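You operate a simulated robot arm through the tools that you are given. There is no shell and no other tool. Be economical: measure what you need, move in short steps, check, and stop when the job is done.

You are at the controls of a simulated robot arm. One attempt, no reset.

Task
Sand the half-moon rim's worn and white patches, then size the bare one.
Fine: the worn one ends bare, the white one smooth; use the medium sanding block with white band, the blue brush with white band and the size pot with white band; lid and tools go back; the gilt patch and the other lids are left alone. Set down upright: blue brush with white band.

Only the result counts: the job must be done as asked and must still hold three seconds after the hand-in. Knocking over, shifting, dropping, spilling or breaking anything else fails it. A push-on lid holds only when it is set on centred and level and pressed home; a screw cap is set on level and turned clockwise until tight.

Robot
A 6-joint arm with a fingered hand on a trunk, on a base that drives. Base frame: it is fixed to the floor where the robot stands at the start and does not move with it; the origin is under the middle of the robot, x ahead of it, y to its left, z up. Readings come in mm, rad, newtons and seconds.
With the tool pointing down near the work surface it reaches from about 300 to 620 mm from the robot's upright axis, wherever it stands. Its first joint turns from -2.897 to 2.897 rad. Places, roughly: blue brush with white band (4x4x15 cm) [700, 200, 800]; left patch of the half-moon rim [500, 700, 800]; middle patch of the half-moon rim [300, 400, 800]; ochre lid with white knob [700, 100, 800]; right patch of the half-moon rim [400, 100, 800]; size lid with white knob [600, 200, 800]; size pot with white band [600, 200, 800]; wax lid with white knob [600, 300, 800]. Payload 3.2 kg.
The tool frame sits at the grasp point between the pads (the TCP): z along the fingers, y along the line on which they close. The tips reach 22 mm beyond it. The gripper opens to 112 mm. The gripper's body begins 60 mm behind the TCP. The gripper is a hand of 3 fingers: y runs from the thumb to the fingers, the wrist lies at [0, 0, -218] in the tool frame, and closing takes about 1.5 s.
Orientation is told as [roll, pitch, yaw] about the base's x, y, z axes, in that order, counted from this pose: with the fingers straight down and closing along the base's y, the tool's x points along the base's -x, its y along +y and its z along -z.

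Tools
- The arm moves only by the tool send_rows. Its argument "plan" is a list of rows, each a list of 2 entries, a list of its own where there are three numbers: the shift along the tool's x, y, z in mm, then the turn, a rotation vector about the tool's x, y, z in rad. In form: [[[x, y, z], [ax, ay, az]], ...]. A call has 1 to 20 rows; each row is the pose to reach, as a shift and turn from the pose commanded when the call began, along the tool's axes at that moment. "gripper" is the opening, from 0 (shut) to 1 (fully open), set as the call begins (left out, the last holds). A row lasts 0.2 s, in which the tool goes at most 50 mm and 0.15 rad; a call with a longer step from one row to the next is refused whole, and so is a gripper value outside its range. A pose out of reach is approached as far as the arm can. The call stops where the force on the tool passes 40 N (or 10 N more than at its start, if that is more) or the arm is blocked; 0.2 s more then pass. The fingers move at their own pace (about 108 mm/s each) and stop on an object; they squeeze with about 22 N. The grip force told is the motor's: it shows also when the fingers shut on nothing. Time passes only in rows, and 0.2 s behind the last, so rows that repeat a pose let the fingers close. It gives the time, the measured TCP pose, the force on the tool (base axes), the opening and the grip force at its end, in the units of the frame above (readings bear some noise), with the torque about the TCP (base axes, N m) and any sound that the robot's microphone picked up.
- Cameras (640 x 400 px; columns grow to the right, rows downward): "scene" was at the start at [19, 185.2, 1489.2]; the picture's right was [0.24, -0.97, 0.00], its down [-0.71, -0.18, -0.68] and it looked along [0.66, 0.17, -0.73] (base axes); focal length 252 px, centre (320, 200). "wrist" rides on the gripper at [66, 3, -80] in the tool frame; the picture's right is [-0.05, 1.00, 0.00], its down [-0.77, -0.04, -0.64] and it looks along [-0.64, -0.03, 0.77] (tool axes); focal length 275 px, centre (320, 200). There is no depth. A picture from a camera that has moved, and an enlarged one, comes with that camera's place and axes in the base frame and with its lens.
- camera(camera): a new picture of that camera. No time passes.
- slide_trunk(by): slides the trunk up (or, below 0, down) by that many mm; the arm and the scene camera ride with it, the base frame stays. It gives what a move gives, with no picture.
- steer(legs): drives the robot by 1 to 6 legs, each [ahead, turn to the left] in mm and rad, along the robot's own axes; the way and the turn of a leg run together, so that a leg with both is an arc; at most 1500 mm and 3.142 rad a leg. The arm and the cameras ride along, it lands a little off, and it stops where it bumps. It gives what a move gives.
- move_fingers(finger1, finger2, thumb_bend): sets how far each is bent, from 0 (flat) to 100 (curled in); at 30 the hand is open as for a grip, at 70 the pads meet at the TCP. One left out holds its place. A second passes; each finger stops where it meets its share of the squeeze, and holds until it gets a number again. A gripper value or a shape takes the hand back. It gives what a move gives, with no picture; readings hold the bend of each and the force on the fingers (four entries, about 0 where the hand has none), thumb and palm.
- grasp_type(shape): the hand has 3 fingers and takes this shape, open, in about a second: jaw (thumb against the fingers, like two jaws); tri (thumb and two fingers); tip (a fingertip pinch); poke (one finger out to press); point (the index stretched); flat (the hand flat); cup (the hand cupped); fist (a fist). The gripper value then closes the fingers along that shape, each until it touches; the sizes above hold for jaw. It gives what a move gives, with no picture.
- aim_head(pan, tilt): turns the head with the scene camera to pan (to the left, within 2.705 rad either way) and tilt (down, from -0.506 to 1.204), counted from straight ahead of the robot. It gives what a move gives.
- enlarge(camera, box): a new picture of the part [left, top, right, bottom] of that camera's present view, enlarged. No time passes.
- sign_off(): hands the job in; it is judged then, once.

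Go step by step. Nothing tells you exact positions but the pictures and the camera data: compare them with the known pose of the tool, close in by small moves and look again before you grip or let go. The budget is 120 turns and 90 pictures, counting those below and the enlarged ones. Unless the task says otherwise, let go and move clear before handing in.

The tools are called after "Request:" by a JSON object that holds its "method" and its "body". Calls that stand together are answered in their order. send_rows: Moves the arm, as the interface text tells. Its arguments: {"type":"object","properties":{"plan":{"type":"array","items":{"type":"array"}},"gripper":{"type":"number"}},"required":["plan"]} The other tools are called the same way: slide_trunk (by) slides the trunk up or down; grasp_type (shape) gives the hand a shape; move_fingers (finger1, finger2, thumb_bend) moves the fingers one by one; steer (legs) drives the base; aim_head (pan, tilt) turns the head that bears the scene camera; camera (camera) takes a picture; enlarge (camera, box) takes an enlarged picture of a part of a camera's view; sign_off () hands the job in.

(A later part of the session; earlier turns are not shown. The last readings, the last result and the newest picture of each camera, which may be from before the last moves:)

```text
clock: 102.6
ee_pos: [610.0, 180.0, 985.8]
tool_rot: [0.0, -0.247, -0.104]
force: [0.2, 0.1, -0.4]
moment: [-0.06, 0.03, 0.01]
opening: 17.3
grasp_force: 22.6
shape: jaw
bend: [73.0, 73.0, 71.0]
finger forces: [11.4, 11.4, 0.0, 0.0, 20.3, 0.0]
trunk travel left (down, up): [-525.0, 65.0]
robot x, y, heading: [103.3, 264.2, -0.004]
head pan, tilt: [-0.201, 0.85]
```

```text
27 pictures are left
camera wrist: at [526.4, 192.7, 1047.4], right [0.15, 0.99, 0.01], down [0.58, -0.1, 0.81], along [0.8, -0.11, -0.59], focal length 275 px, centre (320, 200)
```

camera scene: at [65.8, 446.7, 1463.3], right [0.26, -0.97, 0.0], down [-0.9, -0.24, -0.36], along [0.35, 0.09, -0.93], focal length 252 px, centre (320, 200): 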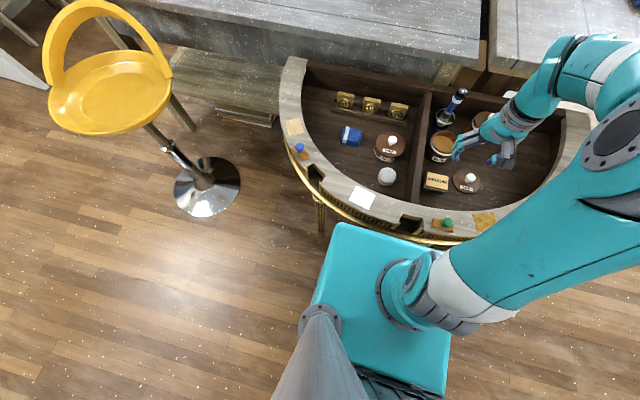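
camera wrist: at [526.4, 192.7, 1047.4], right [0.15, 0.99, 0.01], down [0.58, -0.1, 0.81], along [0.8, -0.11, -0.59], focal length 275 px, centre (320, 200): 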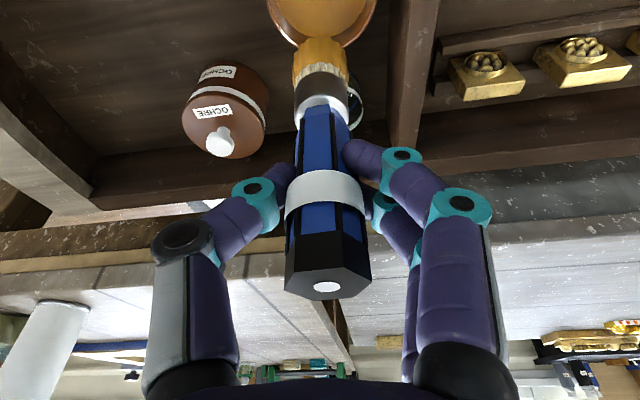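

The brush is loaded. Next I swing it over the bare patch (518,647), turning yaw to about 0.6 at constant height.

Request:
{"method": "send_rows", "body": {"plan": [[[10.7, 37.9, -2.7], [-0.014, 0, -0.057]], [[21.4, 75.8, -5.4], [-0.029, 0, -0.114]], [[32.1, 113.7, -8.1], [-0.043, 0, -0.171]], [[42.8, 151.5, -10.8], [-0.057, 0, -0.228]], [[53.5, 189.4, -13.5], [-0.072, 0, -0.285]], [[64.2, 227.3, -16.2], [-0.086, 0, -0.342]], [[74.8, 265.2, -18.8], [-0.1, 0, -0.398]], [[85.5, 303.1, -21.5], [-0.115, 0, -0.455]], [[96.2, 341, -24.2], [-0.129, 0, -0.512]], [[106.9, 378.8, -26.9], [-0.143, 0, -0.569]], [[117.6, 416.7, -29.6], [-0.158, 0, -0.626]], [[128.3, 454.6, -32.3], [-0.172, 0, -0.683]], [[128.3, 454.6, -32.3], [-0.172, 0, -0.683]]]}}

Request:
{"method": "aim_head", "body": {"pan": 0.3, "tilt": 0.95}}

Request:
{"method": "camera", "body": {"camera": "wrist"}}

Request:
{"method": "camera", "body": {"camera": "scene"}}

```text
clock: 105.4
ee_pos: [525.1, 647.1, 984.8]
tool_rot: [-0.001, -0.247, 0.601]
force: [0.2, -1.1, -0.2]
moment: [0.01, 0.01, 0.01]
opening: 17.4
grasp_force: 22.1
shape: jaw
bend: [73.0, 73.0, 71.0]
finger forces: [11.3, 11.5, 0.0, 0.0, 20.4, 0.0]
trunk travel left (down, up): [-525.0, 65.0]
robot x, y, heading: [100.9, 263.4, -0.002]
head pan, tilt: [-0.201, 0.85]
```

```text
clock: 106.4
ee_pos: [526.9, 646.7, 985.3]
tool_rot: [-0.001, -0.247, 0.602]
force: [0.9, -0.8, -1.6]
moment: [-0.04, 0.01, 0.01]
opening: 17.4
grasp_force: 21.5
shape: jaw
bend: [73.0, 73.0, 71.0]
finger forces: [11.3, 11.5, 0.0, 0.0, 20.4, 0.1]
trunk travel left (down, up): [-525.0, 65.0]
robot x, y, heading: [103.9, 269.2, 0.001]
head pan, tilt: [0.3, 0.949]
```

```text
26 pictures are left
camera wrist: at [455.0, 602.2, 1046.5], right [-0.53, 0.85, 0.01], down [0.51, 0.3, 0.81], along [0.68, 0.43, -0.59], focal length 275 px, centre (320, 200)
```

wrist: 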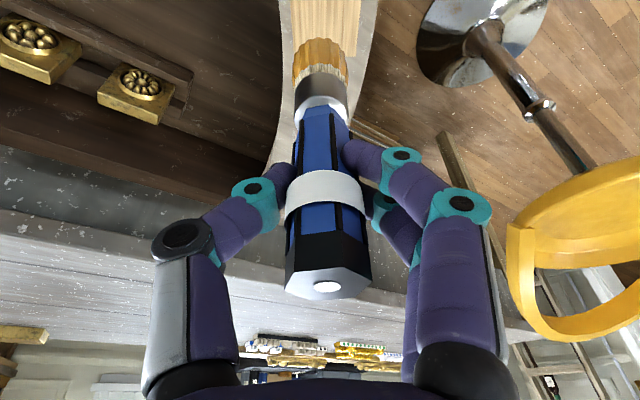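

```text
25 pictures are left
camera scene: at [114.4, 450.8, 1479.5], right [0.29, -0.96, 0.0], down [-0.78, -0.24, -0.58], along [0.56, 0.17, -0.81], focal length 252 px, centre (320, 200)
```

scene: 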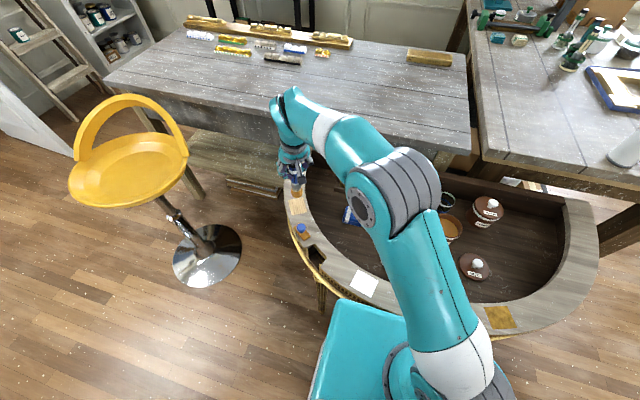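

The tip hovers over the patch centre. I'll descend toward contact and read the force.

Request:
{"method": "send_rows", "body": {"plan": [[[5, 2, 19.4], [0, 0, 0]], [[8.5, 2, 34], [0, 0, 0]], [[9.8, 2, 38.8], [0, 0, 0]], [[10.5, 2, 41.7], [0, 0, 0]], [[10.5, 2, 41.7], [0, 0, 0]]]}}

Request:
{"method": "enlarge", "body": {"camera": "scene", "box": [240, 150, 360, 240]}}

```text
clock: 107.6
ee_pos: [525.5, 649.1, 942.4]
tool_rot: [-0.001, -0.246, 0.6]
force: [0.6, -1.1, -0.6]
moment: [0.0, 0.01, 0.04]
opening: 17.5
grasp_force: 22.2
shape: jaw
bend: [73.0, 73.0, 71.0]
finger forces: [11.4, 11.6, 0.0, 0.0, 20.2, 0.0]
trunk travel left (down, up): [-525.0, 65.0]
robot x, y, heading: [102.3, 261.2, -0.003]
head pan, tilt: [0.3, 0.949]
```

```text
4.44 times, centred on (300, 195) of scene
camera zoom: at [114.4, 450.8, 1479.5], right [0.29, -0.96, 0.0], down [-0.78, -0.24, -0.58], along [0.56, 0.17, -0.81], focal length 1120 px, centre (409, 222)
```

zoom: 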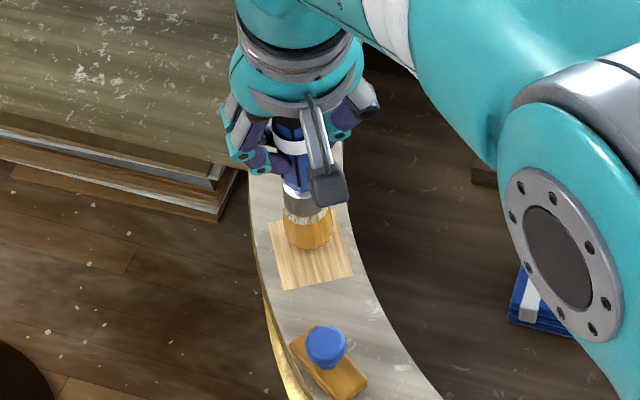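

The tip is just above the patch. I'll press a few mm and brush in a raster over the patch, then lift.

Request:
{"method": "send_rows", "body": {"plan": [[[0.7, 0, 2.9], [0, 0, 0]], [[1.2, 0, 4.85], [0, 0, 0]], [[10, -3, 2.8], [0, 0, 0]], [[17.4, -6.4, 0.75], [0, 0, 0]], [[1.95, -7.95, 4.65], [0, 0, 0]], [[-13.5, -9.5, 8.55], [0, 0, 0]], [[-15, 6.4, 8.95], [0, 0, 0]], [[0.45, 7.95, 5.05], [0, 0, 0]], [[15.9, 9.5, 1.15], [0, 0, 0]], [[16.6, 1.55, 0.95], [0, 0, 0]], [[1.2, 0, 4.85], [0, 0, 0]], [[-14.2, -1.55, 8.75], [0, 0, 0]]]}}

Request:
{"method": "enlarge", "body": {"camera": "scene", "box": [240, 150, 360, 240]}}

```text
clock: 110.2
ee_pos: [539.9, 656.2, 939.5]
tool_rot: [0.001, -0.248, 0.601]
force: [-0.3, -0.9, -0.5]
moment: [-0.01, -0.01, 0.0]
opening: 17.3
grasp_force: 21.9
shape: jaw
bend: [73.0, 72.0, 71.0]
finger forces: [11.5, 11.4, 0.1, 0.0, 20.2, 0.0]
trunk travel left (down, up): [-525.0, 65.0]
robot x, y, heading: [103.9, 263.9, -0.001]
head pan, tilt: [0.3, 0.949]
```

```text
4.44 times, centred on (300, 195) of scene
camera zoom: at [114.6, 451.0, 1479.5], right [0.29, -0.96, 0.0], down [-0.78, -0.24, -0.58], along [0.56, 0.17, -0.81], focal length 1120 px, centre (409, 222)
```

zoom: 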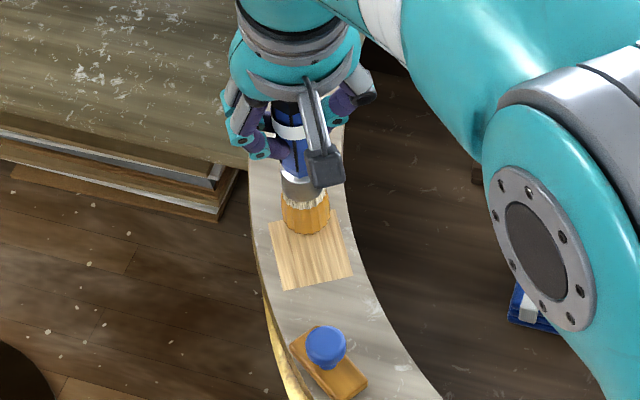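

No contact yet. I'll return to centre and descend further until force shows.

Request:
{"method": "send_rows", "body": {"plan": [[[15.4, 1.5, -3.9], [0, 0, 0]], [[15.9, 1.5, -2], [0, 0, 0]], [[16.4, 1.5, 0], [0, 0, 0]], [[16.9, 1.5, 1.9], [0, 0, 0]], [[17.4, 1.5, 3.9], [0, 0, 0]], [[17.4, 1.5, 3.9], [0, 0, 0]]]}}

```text
clock: 111.6
ee_pos: [524.3, 648.7, 933.9]
tool_rot: [-0.003, -0.263, 0.599]
force: [2.2, -0.2, 23.7]
moment: [0.09, -0.03, -0.02]
opening: 19.0
grasp_force: 21.8
shape: jaw
bend: [74.0, 73.0, 72.0]
finger forces: [13.5, 13.9, 0.1, 0.0, 24.5, 0.0]
trunk travel left (down, up): [-525.0, 65.0]
robot x, y, heading: [101.3, 264.7, -0.004]
head pan, tilt: [0.3, 0.949]
stopped in row 6: the force on the tool passed its limit at 41 N (the readings are from after the stop); the commanded pose is now the measured one
```

Contact found, a bit too hard. I'll ease up 2.5 mm and do the raster there.

Request:
{"method": "send_rows", "body": {"plan": [[[-0.6, 0, -2.4], [0, 0, 0]], [[-0.6, 0, -2.4], [0, 0, 0]], [[8.2, -3, -4.5], [0, 0, 0]], [[15.6, -6.4, -6.5], [0, 0, 0]], [[7.5, -7, -4.5], [0, 0, 0]], [[0.15, -7.95, -2.6], [0, 0, 0]], [[-7.5, -8.7, -0.7], [0, 0, 0]], [[-15.3, -9.5, 1.3], [0, 0, 0]], [[-16, -1, 1.5], [0, 0, 0]], [[-16.8, 6.4, 1.7], [0, 0, 0]], [[-9, 7.2, -0.2], [0, 0, 0]], [[-1.35, 7.95, -2.2], [0, 0, 0]], [[6.5, 8.7, -4.1], [0, 0, 0]], [[14.1, 9.5, -6.1], [0, 0, 0]], [[14.8, 1.55, -6.3], [0, 0, 0]], [[-0.6, 0, -2.4], [0, 0, 0]]]}}

Request:
{"method": "enlarge", "body": {"camera": "scene", "box": [240, 150, 360, 240]}}

```text
clock: 115.0
ee_pos: [524.3, 647.3, 934.7]
tool_rot: [0.002, -0.255, 0.602]
force: [1.1, 0.6, 17.2]
moment: [0.09, 0.02, -0.01]
opening: 19.5
grasp_force: 22.1
shape: jaw
bend: [73.0, 73.0, 73.0]
finger forces: [13.5, 14.3, 0.1, 0.0, 24.4, 0.1]
trunk travel left (down, up): [-525.0, 65.0]
robot x, y, heading: [102.5, 262.6, -0.003]
head pan, tilt: [0.3, 0.949]
```

```text
4.44 times, centred on (300, 195) of scene
camera zoom: at [113.2, 449.4, 1479.7], right [0.29, -0.96, 0.0], down [-0.78, -0.24, -0.58], along [0.56, 0.17, -0.81], focal length 1120 px, centre (409, 222)
```

zoom: 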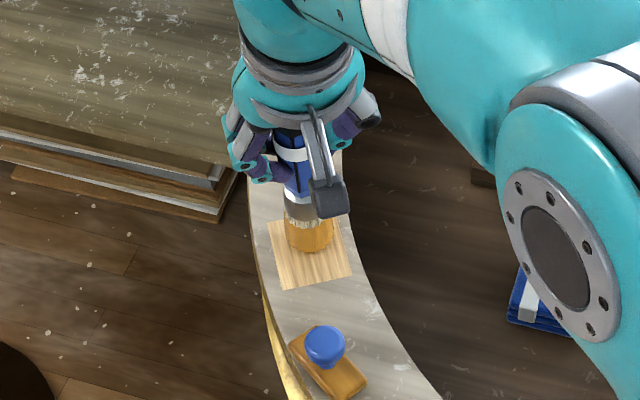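

The patch shows no change yet and the tip runs a bit to the far side. I'll make more passes centred about 8 mm nearer, with slightly less force.

Request:
{"method": "send_rows", "body": {"plan": [[[6.7, 0.7, -1.9], [0, 0, 0]], [[16, 1.6, -4.2], [0, 0, 0]], [[25, 2.5, -6.5], [0, 0, 0]], [[25.8, -5.4, -6.7], [0, 0, 0]], [[12, -6.8, -3.2], [0, 0, 0]], [[0.7, -7.9, -0.4], [0, 0, 0]], [[-10.9, -9.1, 2.5], [0, 0, 0]], [[-11.6, -1.2, 2.7], [0, 0, 0]], [[0, 0, -0.2], [0, 0, 0]], [[12, 1.2, -3.2], [0, 0, 0]], [[25, 2.5, -6.5], [0, 0, 0]], [[24.3, 10.4, -6.3], [0, 0, 0]], [[12, 9.2, -3.2], [0, 0, 0]], [[0, 8, -0.2], [0, 0, 0]], [[-12.3, 6.8, 2.9], [0, 0, 0]], [[-11.6, -1.2, 2.7], [0, 0, 0]], [[-18, -1, -12], [0, 0, 0]], [[-30, -1, -35], [0, 0, 0]], [[-40, -1, -50], [0, 0, 0]], [[-40, -1, -50], [0, 0, 0]]]}}

Request:
{"method": "enlarge", "body": {"camera": "scene", "box": [240, 150, 360, 240]}}

```text
clock: 119.2
ee_pos: [545.9, 663.1, 992.6]
tool_rot: [-0.001, -0.253, 0.6]
force: [-0.3, -0.2, -1.0]
moment: [-0.01, 0.0, 0.01]
opening: 17.2
grasp_force: 22.1
shape: jaw
bend: [73.0, 72.0, 71.0]
finger forces: [11.7, 12.5, 0.1, 0.1, 20.7, 0.1]
trunk travel left (down, up): [-525.0, 65.0]
robot x, y, heading: [102.1, 257.7, -0.002]
head pan, tilt: [0.3, 0.949]
```

```text
4.44 times, centred on (300, 195) of scene
camera zoom: at [114.5, 450.9, 1479.5], right [0.29, -0.96, 0.0], down [-0.78, -0.24, -0.58], along [0.56, 0.17, -0.81], focal length 1120 px, centre (409, 222)
```

zoom: 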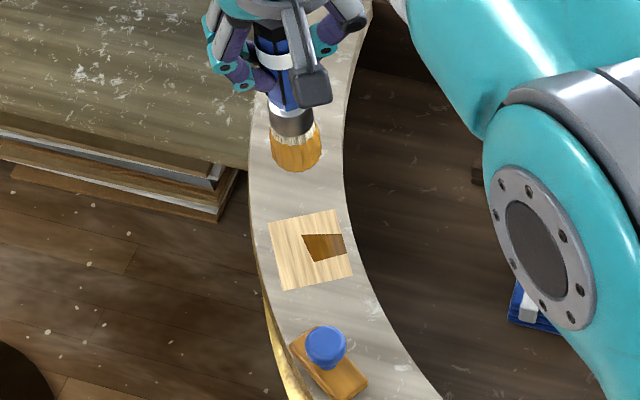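

Part of the patch has turned dark, so sizing builds up cell by cell. I'll continue with a wider raster properly centred on the patch.

Request:
{"method": "send_rows", "body": {"plan": [[[20, 2, 20], [0, 0, 0]], [[38, 3, 36], [0, 0, 0]], [[42.9, 3.4, 45.7], [0, 0, 0]], [[43.6, 3.4, 48.6], [0, 0, 0]], [[42.3, 17.3, 48.9], [0, 0, 0]], [[23, 15.4, 53.8], [0, 0, 0]], [[42.3, 17.3, 48.9], [0, 0, 0]], [[61.6, 19.2, 44], [0, 0, 0]], [[62.3, 11.3, 43.8], [0, 0, 0]], [[43, 9.4, 48.7], [0, 0, 0]], [[23.7, 7.5, 53.6], [0, 0, 0]], [[25, -5, 53.3], [0, 0, 0]], [[25.6, -12.4, 53.2], [0, 0, 0]], [[44.9, -10.5, 48.3], [0, 0, 0]], [[64.2, -8.6, 43.4], [0, 0, 0]], [[63, 5, 43.6], [0, 0, 0]], [[61.6, 19.2, 44], [0, 0, 0]], [[42.3, 17.3, 48.9], [0, 0, 0]], [[23, 15.4, 53.8], [0, 0, 0]]]}}

Request:
{"method": "enlarge", "body": {"camera": "scene", "box": [240, 150, 360, 240]}}

```text
clock: 123.2
ee_pos: [529.4, 669.4, 935.8]
tool_rot: [0.001, -0.254, 0.601]
force: [-0.1, -1.9, 4.3]
moment: [-0.19, 0.16, -0.01]
opening: 17.6
grasp_force: 22.1
shape: jaw
bend: [73.0, 71.0, 72.0]
finger forces: [15.8, 12.0, 0.0, 0.1, 23.8, 0.0]
trunk travel left (down, up): [-525.0, 65.0]
robot x, y, heading: [105.8, 260.7, -0.001]
head pan, tilt: [0.3, 0.949]
```

```text
4.44 times, centred on (300, 195) of scene
camera zoom: at [113.7, 450.1, 1479.6], right [0.29, -0.96, 0.0], down [-0.78, -0.24, -0.58], along [0.56, 0.17, -0.81], focal length 1120 px, centre (409, 222)
```

zoom: 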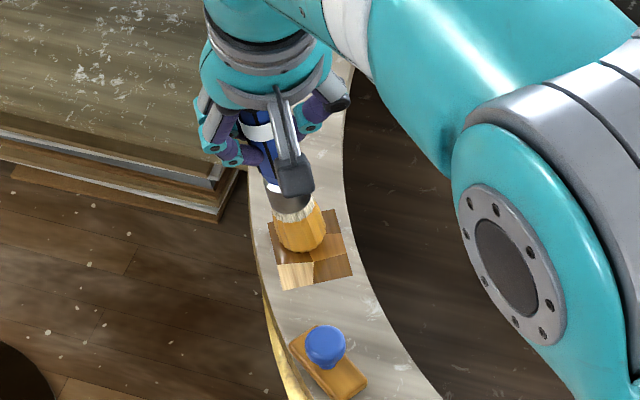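

Most of the patch is dark; one near-left cell is still light. I'll brush that corner, touch the far end once more and lift for a look.

Request:
{"method": "send_rows", "body": {"plan": [[[19.5, 1.9, -3.9], [0, 0, 0]], [[38.8, 3.8, -8.8], [0, 0, 0]], [[44.6, 4.5, -10.3], [0, 0, 0]], [[45.5, -5.4, -10.5], [0, 0, 0]], [[35.9, -6.4, -8.1], [0, 0, 0]], [[34.9, 3.5, -7.8], [0, 0, 0]], [[44.6, 4.5, -10.3], [0, 0, 0]], [[45.1, -1.5, -10.4], [0, 0, 0]], [[31.6, -2.8, -7], [0, 0, 0]], [[44.8, 2.5, -10.3], [0, 0, 0]], [[31.3, 1.2, -6.9], [0, 0, 0]], [[12, 0, -2], [0, 0, 0]], [[0.2, 0, 1], [0, 0, 0]], [[1.5, -13.9, 0.7], [0, 0, 0]], [[2.6, -25.8, 0.4], [0, 0, 0]], [[21.9, -23.9, -4.5], [0, 0, 0]], [[15, -20, -35], [0, 0, 0]], [[-10, -10, -62], [0, 0, 0]], [[-20, -10, -62], [0, 0, 0]]]}}

Request:
{"method": "enlarge", "body": {"camera": "scene", "box": [240, 150, 360, 240]}}

```text
clock: 127.2
ee_pos: [539.3, 663.2, 1000.0]
tool_rot: [0.001, -0.252, 0.6]
force: [-0.2, -0.8, -0.7]
moment: [0.03, 0.0, -0.01]
opening: 17.0
grasp_force: 21.9
shape: jaw
bend: [73.0, 72.0, 70.0]
finger forces: [10.5, 12.4, 0.0, 0.1, 20.2, 0.0]
trunk travel left (down, up): [-525.0, 65.0]
robot x, y, heading: [102.8, 265.0, -0.004]
head pan, tilt: [0.3, 0.949]
```

```text
4.44 times, centred on (300, 195) of scene
camera zoom: at [114.6, 450.9, 1479.5], right [0.29, -0.96, 0.0], down [-0.78, -0.24, -0.58], along [0.56, 0.17, -0.81], focal length 1120 px, centre (409, 222)
```

zoom: 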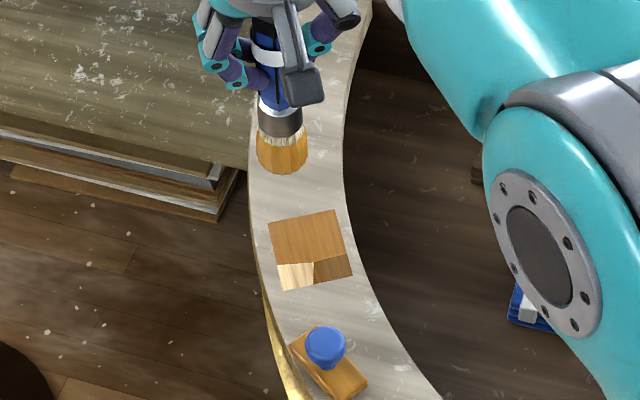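

Only the near-left cell (~(498,649)) is still bare; the brush tip has tilted a bit outward. I'll place the tip over that cell and press gently.

Request:
{"method": "send_rows", "body": {"plan": [[[25, 3, 18], [0, 0, 0]], [[50, 6, 33], [0, 0, 0]], [[62.5, 7.8, 40.7], [0, 0, 0]], [[63.5, 7.8, 44.5], [0, 0, 0]], [[64.2, 7.8, 47.5], [0, 0, 0]], [[64.5, 7.8, 48.5], [0, 0, 0]]]}}

Request:
{"method": "enlarge", "body": {"camera": "scene", "box": [240, 150, 360, 240]}}

```text
clock: 128.6
ee_pos: [494.2, 641.7, 938.1]
tool_rot: [0.0, -0.254, 0.601]
force: [0.1, 0.0, -0.5]
moment: [0.0, -0.02, 0.06]
opening: 16.7
grasp_force: 22.4
shape: jaw
bend: [73.0, 72.0, 70.0]
finger forces: [10.5, 12.5, 0.0, 0.0, 20.3, 0.0]
trunk travel left (down, up): [-525.0, 65.0]
robot x, y, heading: [101.8, 265.0, -0.003]
head pan, tilt: [0.3, 0.949]
```

```text
4.44 times, centred on (300, 195) of scene
camera zoom: at [114.4, 450.8, 1479.5], right [0.29, -0.96, 0.0], down [-0.78, -0.24, -0.58], along [0.56, 0.17, -0.81], focal length 1120 px, centre (409, 222)
```

zoom: 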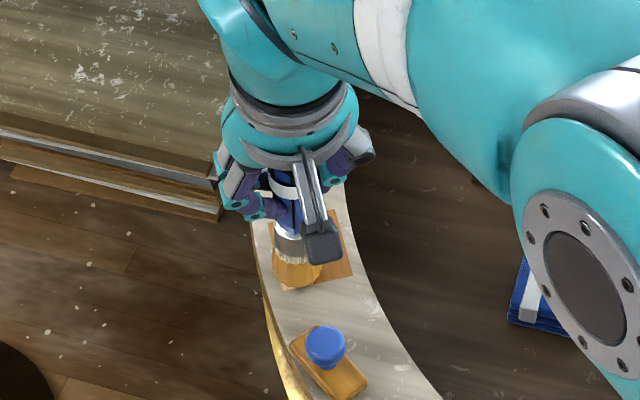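

The tip is right over the cell. I'll press 3–4 mm and make short strokes.

Request:
{"method": "send_rows", "body": {"plan": [[[0.5, 0, 1.9], [0, 0, 0]], [[0.9, 0, 3.4], [0, 0, 0]], [[-5.9, -0.7, 5.1], [0, 0, 0]], [[0.9, 0, 3.4], [0, 0, 0]], [[7.7, 0.7, 1.7], [0, 0, 0]], [[0.9, 0, 3.4], [0, 0, 0]], [[0.4, 5, 3.5], [0, 0, 0]], [[-6.4, 4.3, 5.2], [0, 0, 0]], [[-5.4, -5.7, 5], [0, 0, 0]], [[1, -5, 3.3], [0, 0, 0]], [[8.2, -4.3, 1.6], [0, 0, 0]], [[7.5, 5, 1.8], [0, 0, 0]], [[0.9, 0, 3.4], [0, 0, 0]]]}}

```text
clock: 131.4
ee_pos: [494.2, 642.1, 935.3]
tool_rot: [0.001, -0.258, 0.601]
force: [0.1, 1.5, 15.2]
moment: [0.11, 0.0, -0.01]
opening: 18.1
grasp_force: 22.6
shape: jaw
bend: [73.0, 73.0, 71.0]
finger forces: [13.1, 15.6, 0.1, 0.0, 24.0, 0.0]
trunk travel left (down, up): [-525.0, 65.0]
robot x, y, heading: [105.8, 264.1, 0.003]
head pan, tilt: [0.3, 0.949]
```

Contact was 15 N. I'll repeat a short round, then lift and look.

Request:
{"method": "send_rows", "body": {"plan": [[[-6.8, -0.7, 1.7], [0, 0, 0]], [[-7.3, 4.3, 1.8], [0, 0, 0]], [[6.6, 5.7, -1.6], [0, 0, 0]], [[-0.5, 5, 0.1], [0, 0, 0]], [[-6.8, -0.7, 1.7], [0, 0, 0]], [[6.8, 0.7, -1.7], [0, 0, 0]], [[0, 0, 0], [0, 0, 0]], [[-3, 0, -12], [0, 0, 0]], [[-15, 0, -40], [0, 0, 0]], [[-50, 0, -60], [0, 0, 0]], [[-75, 0, -65], [0, 0, 0]], [[-75, 0, -65], [0, 0, 0]]]}}

Request:
{"method": "enlarge", "body": {"camera": "scene", "box": [240, 150, 360, 240]}}

```text
clock: 134.0
ee_pos: [538.3, 674.0, 1014.3]
tool_rot: [-0.001, -0.254, 0.599]
force: [-0.2, 0.3, -1.0]
moment: [-0.07, -0.01, 0.0]
opening: 17.4
grasp_force: 21.8
shape: jaw
bend: [73.0, 73.0, 71.0]
finger forces: [11.3, 12.1, 0.1, 0.1, 20.4, 0.1]
trunk travel left (down, up): [-525.0, 65.0]
robot x, y, heading: [96.6, 265.1, -0.002]
head pan, tilt: [0.3, 0.949]
```

```text
4.44 times, centred on (300, 195) of scene
camera zoom: at [114.4, 450.8, 1479.5], right [0.29, -0.96, 0.0], down [-0.78, -0.24, -0.58], along [0.56, 0.17, -0.81], focal length 1120 px, centre (409, 222)
```

zoom: 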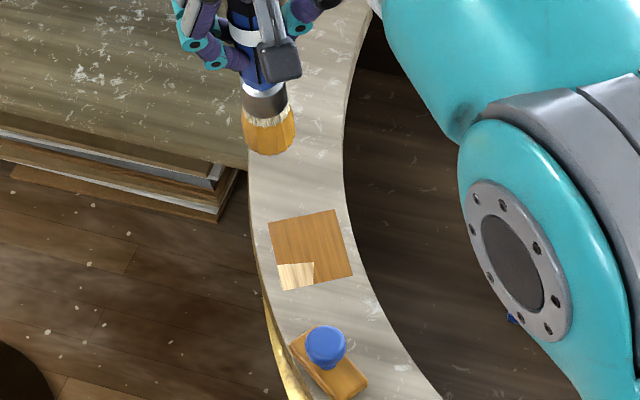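

That cell stays bare though the brush pressed right on it, so the brush has likely run dry. I'll go back for a second dip.

Request:
{"method": "send_rows", "body": {"plan": [[[18.9, -36, -3.7], [0.0146, 0, 0.0568]], [[37.8, -72, -7.3], [0.029, 0, 0.1135]], [[56.8, -108, -11], [0.044, 0, 0.17]], [[75.7, -144, -14.6], [0.058, 0, 0.227]], [[94.6, -180, -18.3], [0.073, 0, 0.284]], [[113.5, -216, -22], [0.0875, 0, 0.3405]], [[132.4, -252, -25.6], [0.102, 0, 0.397]], [[151.3, -288, -29.3], [0.117, 0, 0.454]], [[170.3, -324, -32.9], [0.131, 0, 0.511]], [[189.2, -360, -36.6], [0.146, 0, 0.5675]], [[208.1, -396, -40.2], [0.16, 0, 0.624]], [[227, -432, -43.9], [0.175, 0, 0.681]], [[227, -432, -43.9], [0.175, 0, 0.681]]]}}

Request:
{"method": "camera", "body": {"camera": "wrist"}}

```text
clock: 136.8
ee_pos: [594.7, 187.1, 1001.1]
tool_rot: [0.003, -0.253, -0.103]
force: [-0.6, -0.4, -0.5]
moment: [0.0, -0.03, 0.02]
opening: 17.4
grasp_force: 22.2
shape: jaw
bend: [73.0, 72.0, 71.0]
finger forces: [11.2, 12.1, 0.0, 0.0, 20.3, 0.0]
trunk travel left (down, up): [-525.0, 65.0]
robot x, y, heading: [100.8, 265.9, -0.001]
head pan, tilt: [0.3, 0.949]
```

```text
16 pictures are left
camera wrist: at [510.4, 198.9, 1062.0], right [0.15, 0.99, 0.01], down [0.58, -0.1, 0.81], along [0.8, -0.11, -0.59], focal length 275 px, centre (320, 200)
```

wrist: 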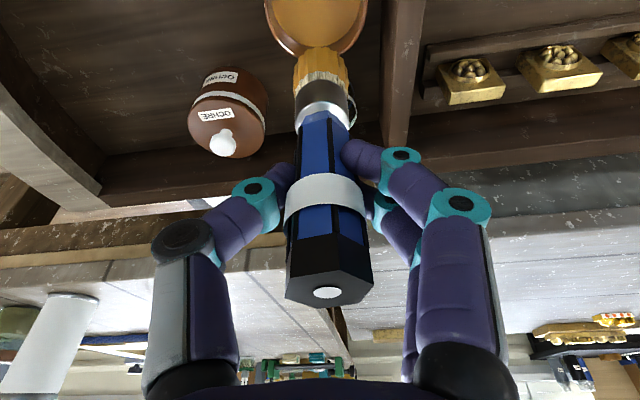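

The tip hangs about under the TCP. I'll centre it over the pot and dip again, a bit more gently.

Request:
{"method": "send_rows", "body": {"plan": [[[-12.1, -3.8, 3.1], [0, 0, 0]], [[-2.1, -3.8, 41.8], [0, 0, 0]], [[7.9, -3.8, 80.5], [0, 0, 0]], [[14.2, -3.8, 104.7], [0, 0, 0]], [[16.2, -3.8, 112.5], [0, 0, 0]], [[17.2, -3.8, 116.4], [0, 0, 0]], [[17.2, -3.8, 116.4], [0, 0, 0]], [[17.2, -3.8, 116.4], [0, 0, 0]]]}}

```text
clock: 138.6
ee_pos: [604.9, 182.1, 886.1]
tool_rot: [0.002, -0.261, -0.104]
force: [0.7, -0.4, 34.2]
moment: [0.0, -0.13, 0.02]
opening: 18.9
grasp_force: 21.8
shape: jaw
bend: [74.0, 73.0, 72.0]
finger forces: [13.4, 16.6, 0.0, 0.0, 28.5, 0.0]
trunk travel left (down, up): [-525.0, 65.0]
robot x, y, heading: [103.4, 260.5, -0.002]
head pan, tilt: [0.3, 0.949]
```

Dipped. Now lift straight out and swing back over the bare cell in one move.

Request:
{"method": "send_rows", "body": {"plan": [[[-3, 0, -11.6], [0, 0, 0]], [[-12, 0, -46.5], [0, 0, 0]], [[-21, 0, -81.3], [0, 0, 0]], [[-29, 0, -112.3], [0, 0, 0]], [[-16.1, 37.2, -115.6], [-0.0147, 0, -0.0568]], [[-3.2, 74.3, -119], [-0.029, 0, -0.1136]], [[9.7, 111.5, -122.3], [-0.044, 0, -0.17]], [[22.5, 148.7, -125.6], [-0.0587, 0, -0.227]], [[35.4, 185.8, -128.9], [-0.073, 0, -0.284]], [[48.3, 223, -132.3], [-0.088, 0, -0.341]], [[61.2, 260.2, -135.6], [-0.1027, 0, -0.3975]], [[74.1, 297.3, -138.9], [-0.117, 0, -0.454]], [[87, 334.5, -142.2], [-0.132, 0, -0.511]], [[99.8, 371.7, -145.6], [-0.147, 0, -0.568]], [[112.7, 408.8, -148.9], [-0.161, 0, -0.625]], [[125.6, 446, -152.2], [-0.176, 0, -0.6815]], [[125.6, 446, -152.2], [-0.176, 0, -0.6815]]]}}

Request:
{"method": "enlarge", "body": {"camera": "scene", "box": [240, 150, 360, 240]}}

```text
clock: 142.2
ee_pos: [493.7, 643.0, 998.3]
tool_rot: [0.0, -0.256, 0.603]
force: [-0.7, 0.4, -0.6]
moment: [-0.02, 0.01, -0.04]
opening: 17.8
grasp_force: 22.0
shape: jaw
bend: [73.0, 72.0, 71.0]
finger forces: [11.0, 12.1, 0.1, 0.1, 20.4, 0.1]
trunk travel left (down, up): [-525.0, 65.0]
robot x, y, heading: [101.5, 263.6, -0.004]
head pan, tilt: [0.3, 0.949]
```

```text
4.44 times, centred on (300, 195) of scene
camera zoom: at [114.4, 450.8, 1479.5], right [0.29, -0.96, 0.0], down [-0.78, -0.24, -0.58], along [0.56, 0.17, -0.81], focal length 1120 px, centre (409, 222)
```

zoom: 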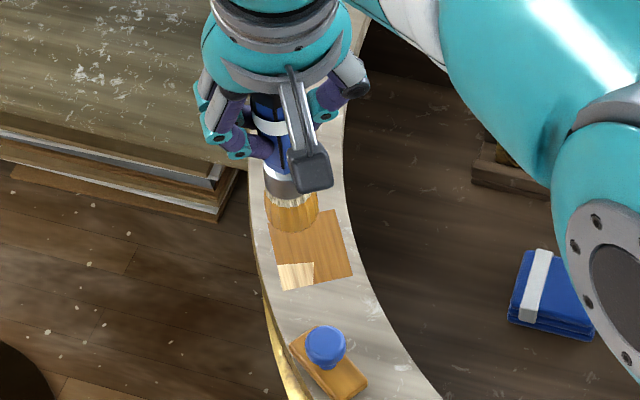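

The tip is above the patch; I'll descend onto the bare cell and stroke it.

Request:
{"method": "send_rows", "body": {"plan": [[[7.6, 0, 29], [0, 0, 0]], [[12.7, 0, 48.4], [0, 0, 0]], [[14.7, 0, 56.1], [0, 0, 0]], [[15.5, 0, 59], [0, 0, 0]], [[16, 0, 61], [0, 0, 0]], [[9.2, -0.7, 62.7], [0, 0, 0]], [[16, 0, 61], [0, 0, 0]], [[22.8, 0.7, 59.3], [0, 0, 0]], [[16, 0, 61], [0, 0, 0]], [[15.5, 5, 61.1], [0, 0, 0]], [[8.7, 4.3, 62.8], [0, 0, 0]], [[9.7, -5.7, 62.6], [0, 0, 0]], [[16.1, -5, 60.9], [0, 0, 0]], [[23.3, -4.3, 59.2], [0, 0, 0]], [[22.6, 5, 59.4], [0, 0, 0]], [[16, 0, 61], [0, 0, 0]]]}}

Request:
{"method": "enlarge", "body": {"camera": "scene", "box": [240, 150, 360, 240]}}

```text
clock: 145.6
ee_pos: [493.6, 643.1, 937.7]
tool_rot: [0.0, -0.254, 0.601]
force: [0.1, 0.9, -1.0]
moment: [0.01, 0.02, -0.01]
opening: 17.8
grasp_force: 22.3
shape: jaw
bend: [73.0, 72.0, 71.0]
finger forces: [11.2, 12.1, 0.0, 0.1, 20.5, 0.0]
trunk travel left (down, up): [-525.0, 65.0]
robot x, y, heading: [101.6, 261.5, -0.005]
head pan, tilt: [0.3, 0.949]
```

```text
4.44 times, centred on (300, 195) of scene
camera zoom: at [114.6, 450.9, 1479.5], right [0.29, -0.96, 0.0], down [-0.78, -0.24, -0.58], along [0.56, 0.17, -0.81], focal length 1120 px, centre (409, 222)
```

zoom: 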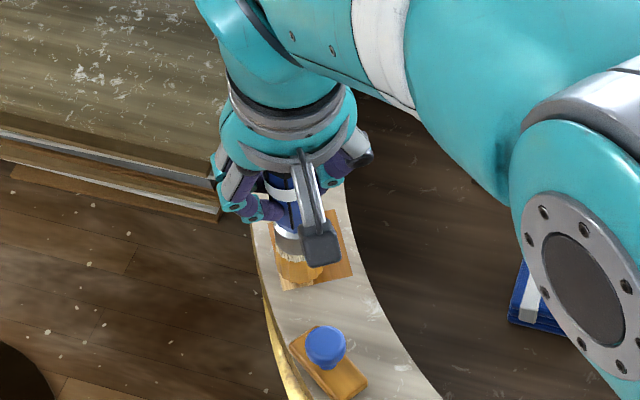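

No contact yet at 938. I'll go lower step by step and stroke again.

Request:
{"method": "send_rows", "body": {"plan": [[[0.7, 0, 2.9], [0, 0, 0]], [[1.2, 0, 4.6], [0, 0, 0]], [[-5.6, -0.7, 6.3], [0, 0, 0]], [[1.2, 0, 4.6], [0, 0, 0]], [[8, 0.7, 2.9], [0, 0, 0]], [[1.2, 0, 4.6], [0, 0, 0]], [[0.7, 5, 4.7], [0, 0, 0]], [[-6.1, 4.3, 6.4], [0, 0, 0]], [[-5.1, -5.7, 6.2], [0, 0, 0]], [[1.3, -5, 4.5], [0, 0, 0]], [[8.5, -4.3, 2.8], [0, 0, 0]], [[7.8, 5, 3], [0, 0, 0]], [[1.2, 0, 4.6], [0, 0, 0]]]}}

```text
clock: 148.4
ee_pos: [490.9, 641.4, 934.1]
tool_rot: [0.001, -0.257, 0.6]
force: [0.4, -0.3, 18.2]
moment: [0.11, -0.04, 0.02]
opening: 18.5
grasp_force: 22.0
shape: jaw
bend: [74.0, 73.0, 72.0]
finger forces: [12.5, 15.6, 0.0, 0.1, 25.5, 0.1]
trunk travel left (down, up): [-525.0, 65.0]
robot x, y, heading: [106.2, 268.4, -0.001]
head pan, tilt: [0.3, 0.949]
```

Good contact at 18 N. I'll lift and look.

Request:
{"method": "send_rows", "body": {"plan": [[[-6.8, -0.7, 1.5], [0, 0, 0]], [[6.8, 0.7, -1.9], [0, 0, 0]], [[0, 0, -0.2], [0, 0, 0]], [[-3, 0, -12], [0, 0, 0]], [[-15, 0, -40], [0, 0, 0]], [[-30, 0, -65], [0, 0, 0]], [[-30, 0, -65], [0, 0, 0]]]}}

Request:
{"method": "enlarge", "body": {"camera": "scene", "box": [240, 150, 360, 240]}}

```text
clock: 150.0
ee_pos: [503.0, 649.6, 1002.1]
tool_rot: [-0.001, -0.255, 0.603]
force: [-0.2, 0.2, -1.1]
moment: [-0.03, 0.0, 0.0]
opening: 17.7
grasp_force: 22.5
shape: jaw
bend: [73.0, 72.0, 71.0]
finger forces: [11.3, 12.1, 0.1, 0.1, 20.6, 0.1]
trunk travel left (down, up): [-525.0, 65.0]
robot x, y, heading: [104.0, 262.6, 0.001]
head pan, tilt: [0.3, 0.949]
```

```text
4.44 times, centred on (300, 195) of scene
camera zoom: at [114.5, 450.9, 1479.5], right [0.29, -0.96, 0.0], down [-0.78, -0.24, -0.58], along [0.56, 0.17, -0.81], focal length 1120 px, centre (409, 222)
```

zoom: 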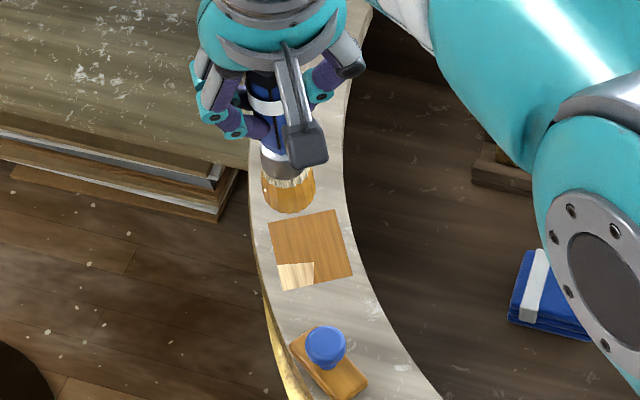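

The cell still hasn't taken, so the effective contact point is likely just off the patch's near edge. I'll make longer strokes reaching about 24 mm back into the patch across that cell.

Request:
{"method": "send_rows", "body": {"plan": [[[10, 0, 25], [0, 0, 0]], [[24, 0, 50], [0, 0, 0]], [[29, 0, 61], [0, 0, 0]], [[30, 0, 65], [0, 0, 0]], [[18.4, -1.2, 67.9], [0, 0, 0]], [[6.9, -2.3, 70.8], [0, 0, 0]], [[18.4, -1.2, 67.9], [0, 0, 0]], [[30, 0, 65], [0, 0, 0]], [[29.4, 6, 65.1], [0, 0, 0]], [[17.8, 4.8, 68], [0, 0, 0]], [[6.3, 3.7, 70.9], [0, 0, 0]], [[17.8, 4.8, 68], [0, 0, 0]], [[29.4, 6, 65.1], [0, 0, 0]], [[30.6, -6, 64.9], [0, 0, 0]], [[19, -7.2, 67.8], [0, 0, 0]], [[7.5, -8.3, 70.7], [0, 0, 0]], [[19, -7.2, 67.8], [0, 0, 0]], [[30, 0, 65], [0, 0, 0]], [[18.4, -1.2, 67.9], [0, 0, 0]]]}}

Request:
{"method": "enlarge", "body": {"camera": "scene", "box": [240, 150, 360, 240]}}

```text
clock: 154.0
ee_pos: [503.5, 647.3, 934.7]
tool_rot: [0.002, -0.254, 0.6]
force: [1.0, -0.2, 6.5]
moment: [-0.06, -0.05, -0.01]
opening: 17.6
grasp_force: 21.8
shape: jaw
bend: [73.0, 72.0, 71.0]
finger forces: [12.1, 12.7, 0.1, 0.0, 22.5, 0.1]
trunk travel left (down, up): [-525.0, 65.0]
robot x, y, heading: [101.8, 264.2, 0.001]
head pan, tilt: [0.3, 0.949]
```

```text
4.44 times, centred on (300, 195) of scene
camera zoom: at [114.1, 450.0, 1479.6], right [0.29, -0.96, 0.0], down [-0.78, -0.24, -0.58], along [0.56, 0.17, -0.81], focal length 1120 px, centre (409, 222)
```

zoom: 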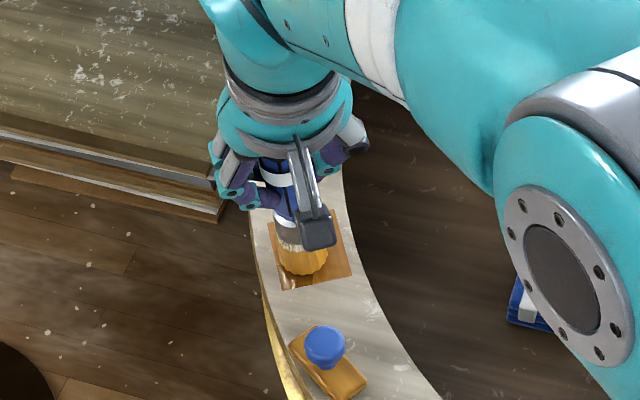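

The last cell now shows wet size as well; I'll confirm after lifting. I'm lifting the brush and swinging back toward the pot and jar.

Request:
{"method": "send_rows", "body": {"plan": [[[-4, 0, -15.5], [0, 0, 0]], [[-10, 0, -39], [0, 0, 0]], [[-16.5, 0, -64], [0, 0, 0]], [[-3.2, -37.3, -67.4], [0.0146, 0, 0.0568]], [[10.1, -74.5, -70.9], [0.029, 0, 0.1135]], [[23.4, -111.8, -74.3], [0.044, 0, 0.17]], [[36.7, -149, -77.7], [0.058, 0, 0.227]], [[50, -186.3, -81.1], [0.073, 0, 0.284]], [[63.3, -223.5, -84.6], [0.0875, 0, 0.3405]], [[76.6, -260.8, -88], [0.102, 0, 0.397]], [[89.9, -298, -91.4], [0.117, 0, 0.454]], [[103.2, -335.3, -94.8], [0.131, 0, 0.511]], [[116.5, -372.5, -98.3], [0.146, 0, 0.5675]], [[129.8, -409.8, -101.7], [0.16, 0, 0.624]], [[143.1, -447, -105.1], [0.175, 0, 0.681]], [[143.1, -447, -105.1], [0.175, 0, 0.681]]]}}

Request:
{"method": "enlarge", "body": {"camera": "scene", "box": [260, 160, 500, 280]}}

```text
clock: 157.4
ee_pos: [619.1, 187.2, 996.9]
tool_rot: [0.002, -0.252, -0.103]
force: [0.3, 0.0, -0.1]
moment: [-0.02, 0.0, 0.02]
opening: 17.3
grasp_force: 21.6
shape: jaw
bend: [73.0, 72.0, 71.0]
finger forces: [11.2, 12.4, 0.0, 0.0, 20.4, 0.0]
trunk travel left (down, up): [-525.0, 65.0]
robot x, y, heading: [105.9, 260.6, 0.001]
head pan, tilt: [0.3, 0.949]
```

```text
2.67 times, centred on (380, 220) of scene
camera zoom: at [114.5, 450.7, 1479.5], right [0.29, -0.96, 0.0], down [-0.78, -0.24, -0.58], along [0.56, 0.17, -0.81], focal length 672 px, centre (160, 147)
```

zoom: 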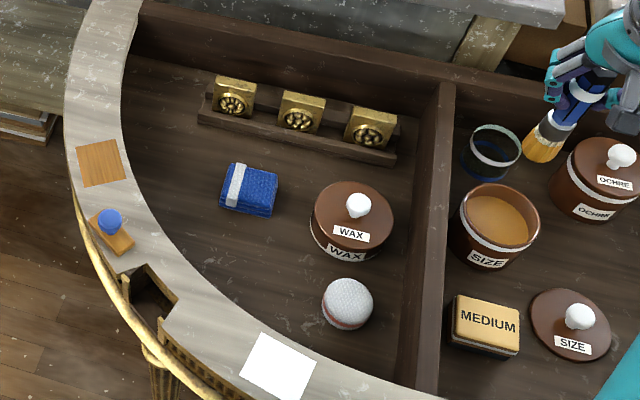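

All of the bare patch is now uniformly sized. Before inserting the brush in the jar I need its tip position, so one wrist view.

Request:
{"method": "camera", "body": {"camera": "wrist"}}

```text
10 pictures are left
camera wrist: at [537.3, 198.4, 1058.5], right [0.15, 0.99, 0.01], down [0.58, -0.1, 0.81], along [0.8, -0.11, -0.59], focal length 275 px, centre (320, 200)
```

wrist: 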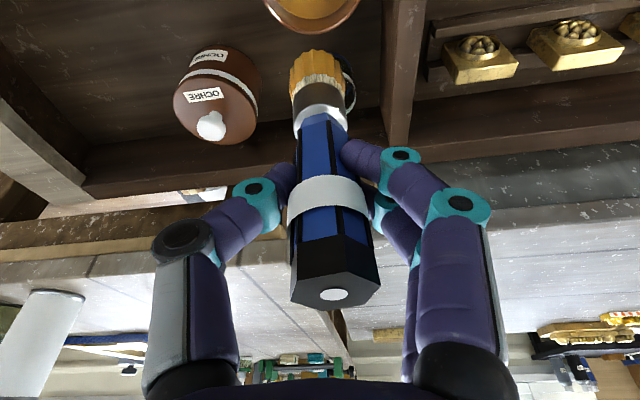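

The tip hangs at about TCP+(9,−5). I'll move it over the jar (712,188), stopping above the rim to verify.

Request:
{"method": "send_rows", "body": {"plan": [[[-27, 5, 7], [0, 0, 0]], [[-54, 9, 14], [0, 0, 0]], [[-80.8, 14, 20.9], [0, 0, 0]], [[-72, 14, 55], [0, 0, 0]], [[-62.8, 14, 90.6], [0, 0, 0]], [[-62.8, 14, 90.6], [0, 0, 0]]]}}

Request:
{"method": "aim_head", "body": {"pan": -0.2, "tilt": 0.85}}

Request:
{"method": "enlarge", "body": {"camera": "scene", "box": [290, 140, 410, 230]}}

```text
clock: 158.8
ee_pos: [705.7, 193.8, 925.7]
tool_rot: [0.003, -0.251, -0.104]
force: [-0.4, -0.5, -0.1]
moment: [0.03, -0.02, 0.0]
opening: 17.4
grasp_force: 22.4
shape: jaw
bend: [73.0, 72.0, 71.0]
finger forces: [11.2, 12.2, 0.0, 0.1, 20.3, 0.0]
trunk travel left (down, up): [-525.0, 65.0]
robot x, y, heading: [101.7, 265.0, -0.002]
head pan, tilt: [0.3, 0.949]
```

```text
clock: 159.7
ee_pos: [703.1, 193.4, 926.7]
tool_rot: [0.002, -0.252, -0.103]
force: [-1.3, 0.3, -0.3]
moment: [0.04, 0.01, -0.03]
opening: 17.0
grasp_force: 22.3
shape: jaw
bend: [73.0, 72.0, 71.0]
finger forces: [11.1, 12.2, 0.1, 0.0, 20.3, 0.1]
trunk travel left (down, up): [-525.0, 65.0]
robot x, y, heading: [102.6, 266.8, -0.003]
head pan, tilt: [-0.201, 0.85]
```

```text
4.44 times, centred on (350, 185) of scene
camera zoom: at [121.6, 413.6, 1487.0], right [-0.2, -0.98, 0.0], down [-0.74, 0.15, -0.66], along [0.65, -0.13, -0.75], focal length 1120 px, centre (187, 267)
```

zoom: 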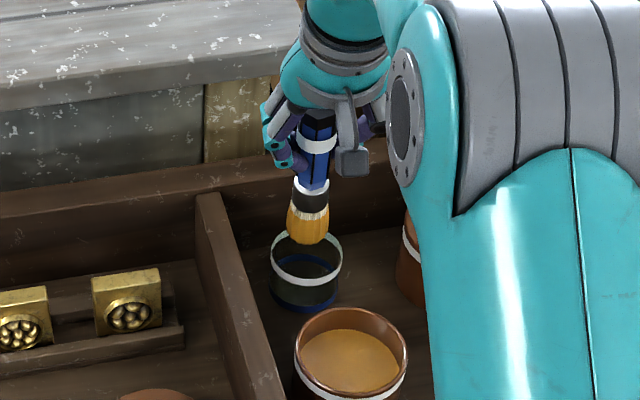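

Compared in the picture, the tip needs about +9 mm in x to centre on the jar. I'll shift and lower just past the rim, watching force.

Request:
{"method": "send_rows", "body": {"plan": [[[-8.9, -1.1, 2.3], [0, 0, 0]], [[-3.9, -1.1, 21.7], [0, 0, 0]], [[-0.6, -1.1, 34], [0, 0, 0]], [[1.1, -1.1, 41], [0, 0, 0]], [[2.9, -1.1, 48], [0, 0, 0]], [[2.9, -1.1, 48], [0, 0, 0]]]}}

Request:
{"method": "enlarge", "body": {"camera": "scene", "box": [290, 140, 410, 230]}}

```text
clock: 161.1
ee_pos: [714.4, 190.8, 879.9]
tool_rot: [0.001, -0.253, -0.104]
force: [0.7, 0.1, -0.2]
moment: [-0.01, 0.01, -0.03]
opening: 17.2
grasp_force: 22.3
shape: jaw
bend: [73.0, 72.0, 71.0]
finger forces: [11.1, 12.2, 0.1, 0.1, 20.3, 0.1]
trunk travel left (down, up): [-525.0, 65.0]
robot x, y, heading: [101.4, 262.4, -0.003]
head pan, tilt: [-0.201, 0.85]
```

```text
4.44 times, centred on (350, 185) of scene
camera zoom: at [121.6, 413.5, 1487.0], right [-0.2, -0.98, 0.0], down [-0.74, 0.15, -0.66], along [0.65, -0.13, -0.75], focal length 1120 px, centre (187, 267)
```

zoom: 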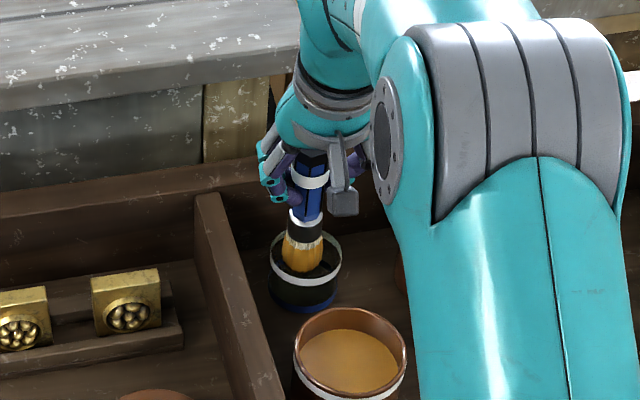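

The bristles are inside the jar and free. I'll lower until they stand on its bottom.

Request:
{"method": "send_rows", "body": {"plan": [[[3.8, 0, 14.5], [0, 0, 0]], [[6.3, 0, 24.2], [0, 0, 0]], [[7.5, 0, 29], [0, 0, 0]], [[8, 0, 31], [0, 0, 0]], [[8, 0, 31], [0, 0, 0]]]}}

```text
clock: 162.3
ee_pos: [714.2, 189.7, 850.0]
tool_rot: [0.002, -0.258, -0.1]
force: [0.9, -0.8, 19.6]
moment: [0.04, -0.15, 0.0]
opening: 17.6
grasp_force: 22.4
shape: jaw
bend: [73.0, 72.0, 72.0]
finger forces: [12.5, 14.7, 0.0, 0.0, 25.0, 0.1]
trunk travel left (down, up): [-525.0, 65.0]
robot x, y, heading: [103.6, 263.4, -0.002]
head pan, tilt: [-0.201, 0.85]
```

It stands on the jar's bottom. I'll relieve the pressure, open and back out along the tool axis.

Request:
{"method": "send_rows", "body": {"plan": [[[-0.7, 0, -2.5], [0, 0, 0]], [[-0.7, 0, -2.5], [0, 0, 0]], [[-0.7, 0, -2.5], [0, 0, 0]], [[-0.7, 0, -2.5], [0, 0, 0]], [[-0.7, 0, -2.5], [0, 0, 0]], [[0, 0, -15], [0, 0, 0]], [[0, 0, -40], [0, 0, 0]], [[0, 0, -75], [0, 0, 0]], [[0, 0, -115], [0, 0, 0]], [[0, 0, -140], [0, 0, 0]], [[0, 0, -140], [0, 0, 0]]], "gripper": 0.6}}

Request:
{"method": "camera", "body": {"camera": "wrist"}}

```text
clock: 164.7
ee_pos: [676.6, 192.2, 983.1]
tool_rot: [0.003, -0.252, -0.104]
force: [0.4, 0.6, -0.2]
moment: [0.01, 0.01, 0.01]
opening: 66.7
grasp_force: 0.2
shape: jaw
bend: [71.0, 71.0, 71.0]
finger forces: [0.0, 0.1, 0.0, 0.0, 0.0, 0.1]
trunk travel left (down, up): [-525.0, 65.0]
robot x, y, heading: [104.9, 263.6, -0.006]
head pan, tilt: [-0.201, 0.85]
```

```text
7 pictures are left
camera wrist: at [593.2, 204.9, 1044.2], right [0.15, 0.99, 0.01], down [0.58, -0.1, 0.81], along [0.8, -0.11, -0.59], focal length 275 px, centre (320, 200)
```

wrist: 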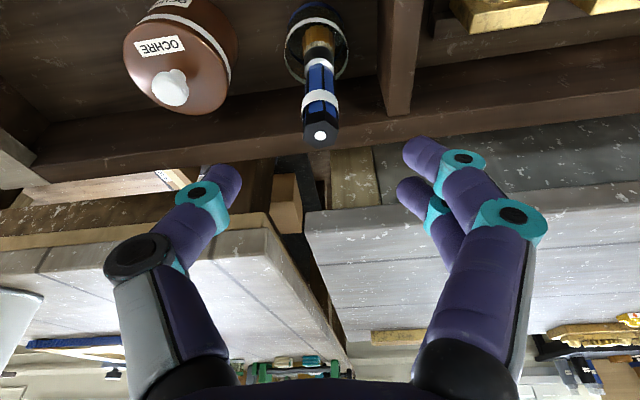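

The brush stands upright in its jar again. Now for the lid: I'll level the hand and go above its resting place (TCP 520,68.7).

Request:
{"method": "send_rows", "body": {"plan": [[[27, -23, 7], [-0.004, 0.042, -0.017]], [[53, -46, 15], [-0.009, 0.084, -0.033]], [[80, -69, 22], [-0.013, 0.126, -0.05]], [[106, -93, 30], [-0.017, 0.168, -0.067]], [[133, -116, 37], [-0.022, 0.21, -0.084]], [[159.3, -138.9, 44.5], [-0.013, 0.252, -0.103]], [[159.3, -138.9, 44.5], [-0.013, 0.252, -0.103]]], "gripper": 0.5}}

```text
clock: 166.3
ee_pos: [522.0, 70.3, 897.8]
tool_rot: [0.003, 0.001, 0.001]
force: [0.7, 0.2, 0.4]
moment: [-0.03, 0.0, 0.0]
opening: 56.4
grasp_force: 0.0
shape: jaw
bend: [72.0, 72.0, 70.0]
finger forces: [0.0, 0.0, 0.1, 0.0, 0.1, 0.1]
trunk travel left (down, up): [-525.0, 65.0]
robot x, y, heading: [100.5, 263.6, -0.0]
head pan, tilt: [-0.201, 0.85]
```

Request:
{"method": "send_rows", "body": {"plan": [[[1.5, -1, 35], [0, 0, 0]], [[1.5, -1, 70], [0, 0, 0]], [[1.5, -1, 95], [0, 0, 0]], [[1.5, -1, 95], [0, 0, 0]]]}}

Request:
{"method": "camera", "body": {"camera": "wrist"}}

```text
clock: 167.3
ee_pos: [519.4, 69.0, 803.0]
tool_rot: [0.002, -0.003, 0.002]
force: [0.5, -0.5, -0.4]
moment: [-0.02, 0.02, -0.02]
opening: 56.5
grasp_force: 0.1
shape: jaw
bend: [72.0, 72.0, 70.0]
finger forces: [0.0, 0.0, 0.0, 0.0, 0.0, 0.0]
trunk travel left (down, up): [-525.0, 65.0]
robot x, y, heading: [104.3, 267.7, -0.001]
head pan, tilt: [-0.201, 0.85]
```

```text
6 pictures are left
camera wrist: at [453.1, 72.7, 883.2], right [0.04, 1.0, 0.0], down [0.77, -0.04, 0.64], along [0.64, -0.03, -0.77], focal length 275 px, centre (320, 200)
```

wrist: 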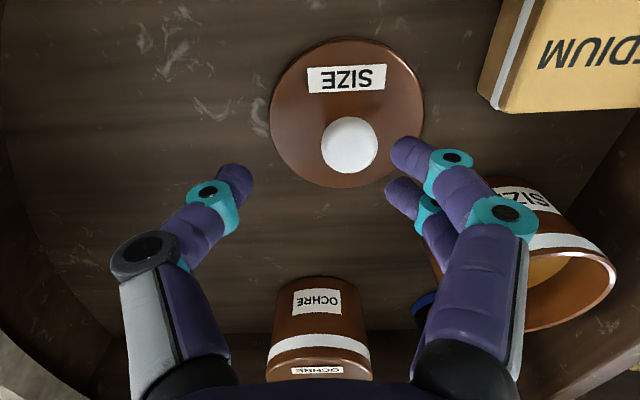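

The knob is at (519.7,84). I'll shift 3 mm, open a bit wider, and lower around it.

Request:
{"method": "send_rows", "body": {"plan": [[[0, 3, 0], [0, 0, 0]], [[0, 3, 0], [0, 0, 0]], [[0, 3, 15], [0, 0, 0]], [[0, 3, 28], [0, 0, 0]], [[0, 3, 37], [0, 0, 0]], [[0, 3, 40], [0, 0, 0]], [[0, 3, 40], [0, 0, 0]]], "gripper": 0.6}}

```text
clock: 168.9
ee_pos: [521.7, 72.1, 764.2]
tool_rot: [0.003, -0.003, 0.003]
force: [0.1, 0.0, -0.1]
moment: [0.02, 0.01, 0.04]
opening: 66.7
grasp_force: 0.1
shape: jaw
bend: [71.0, 71.0, 71.0]
finger forces: [0.0, 0.1, 0.0, 0.0, 0.1, 0.0]
trunk travel left (down, up): [-525.0, 65.0]
robot x, y, heading: [101.5, 261.9, -0.001]
head pan, tilt: [-0.201, 0.85]
```

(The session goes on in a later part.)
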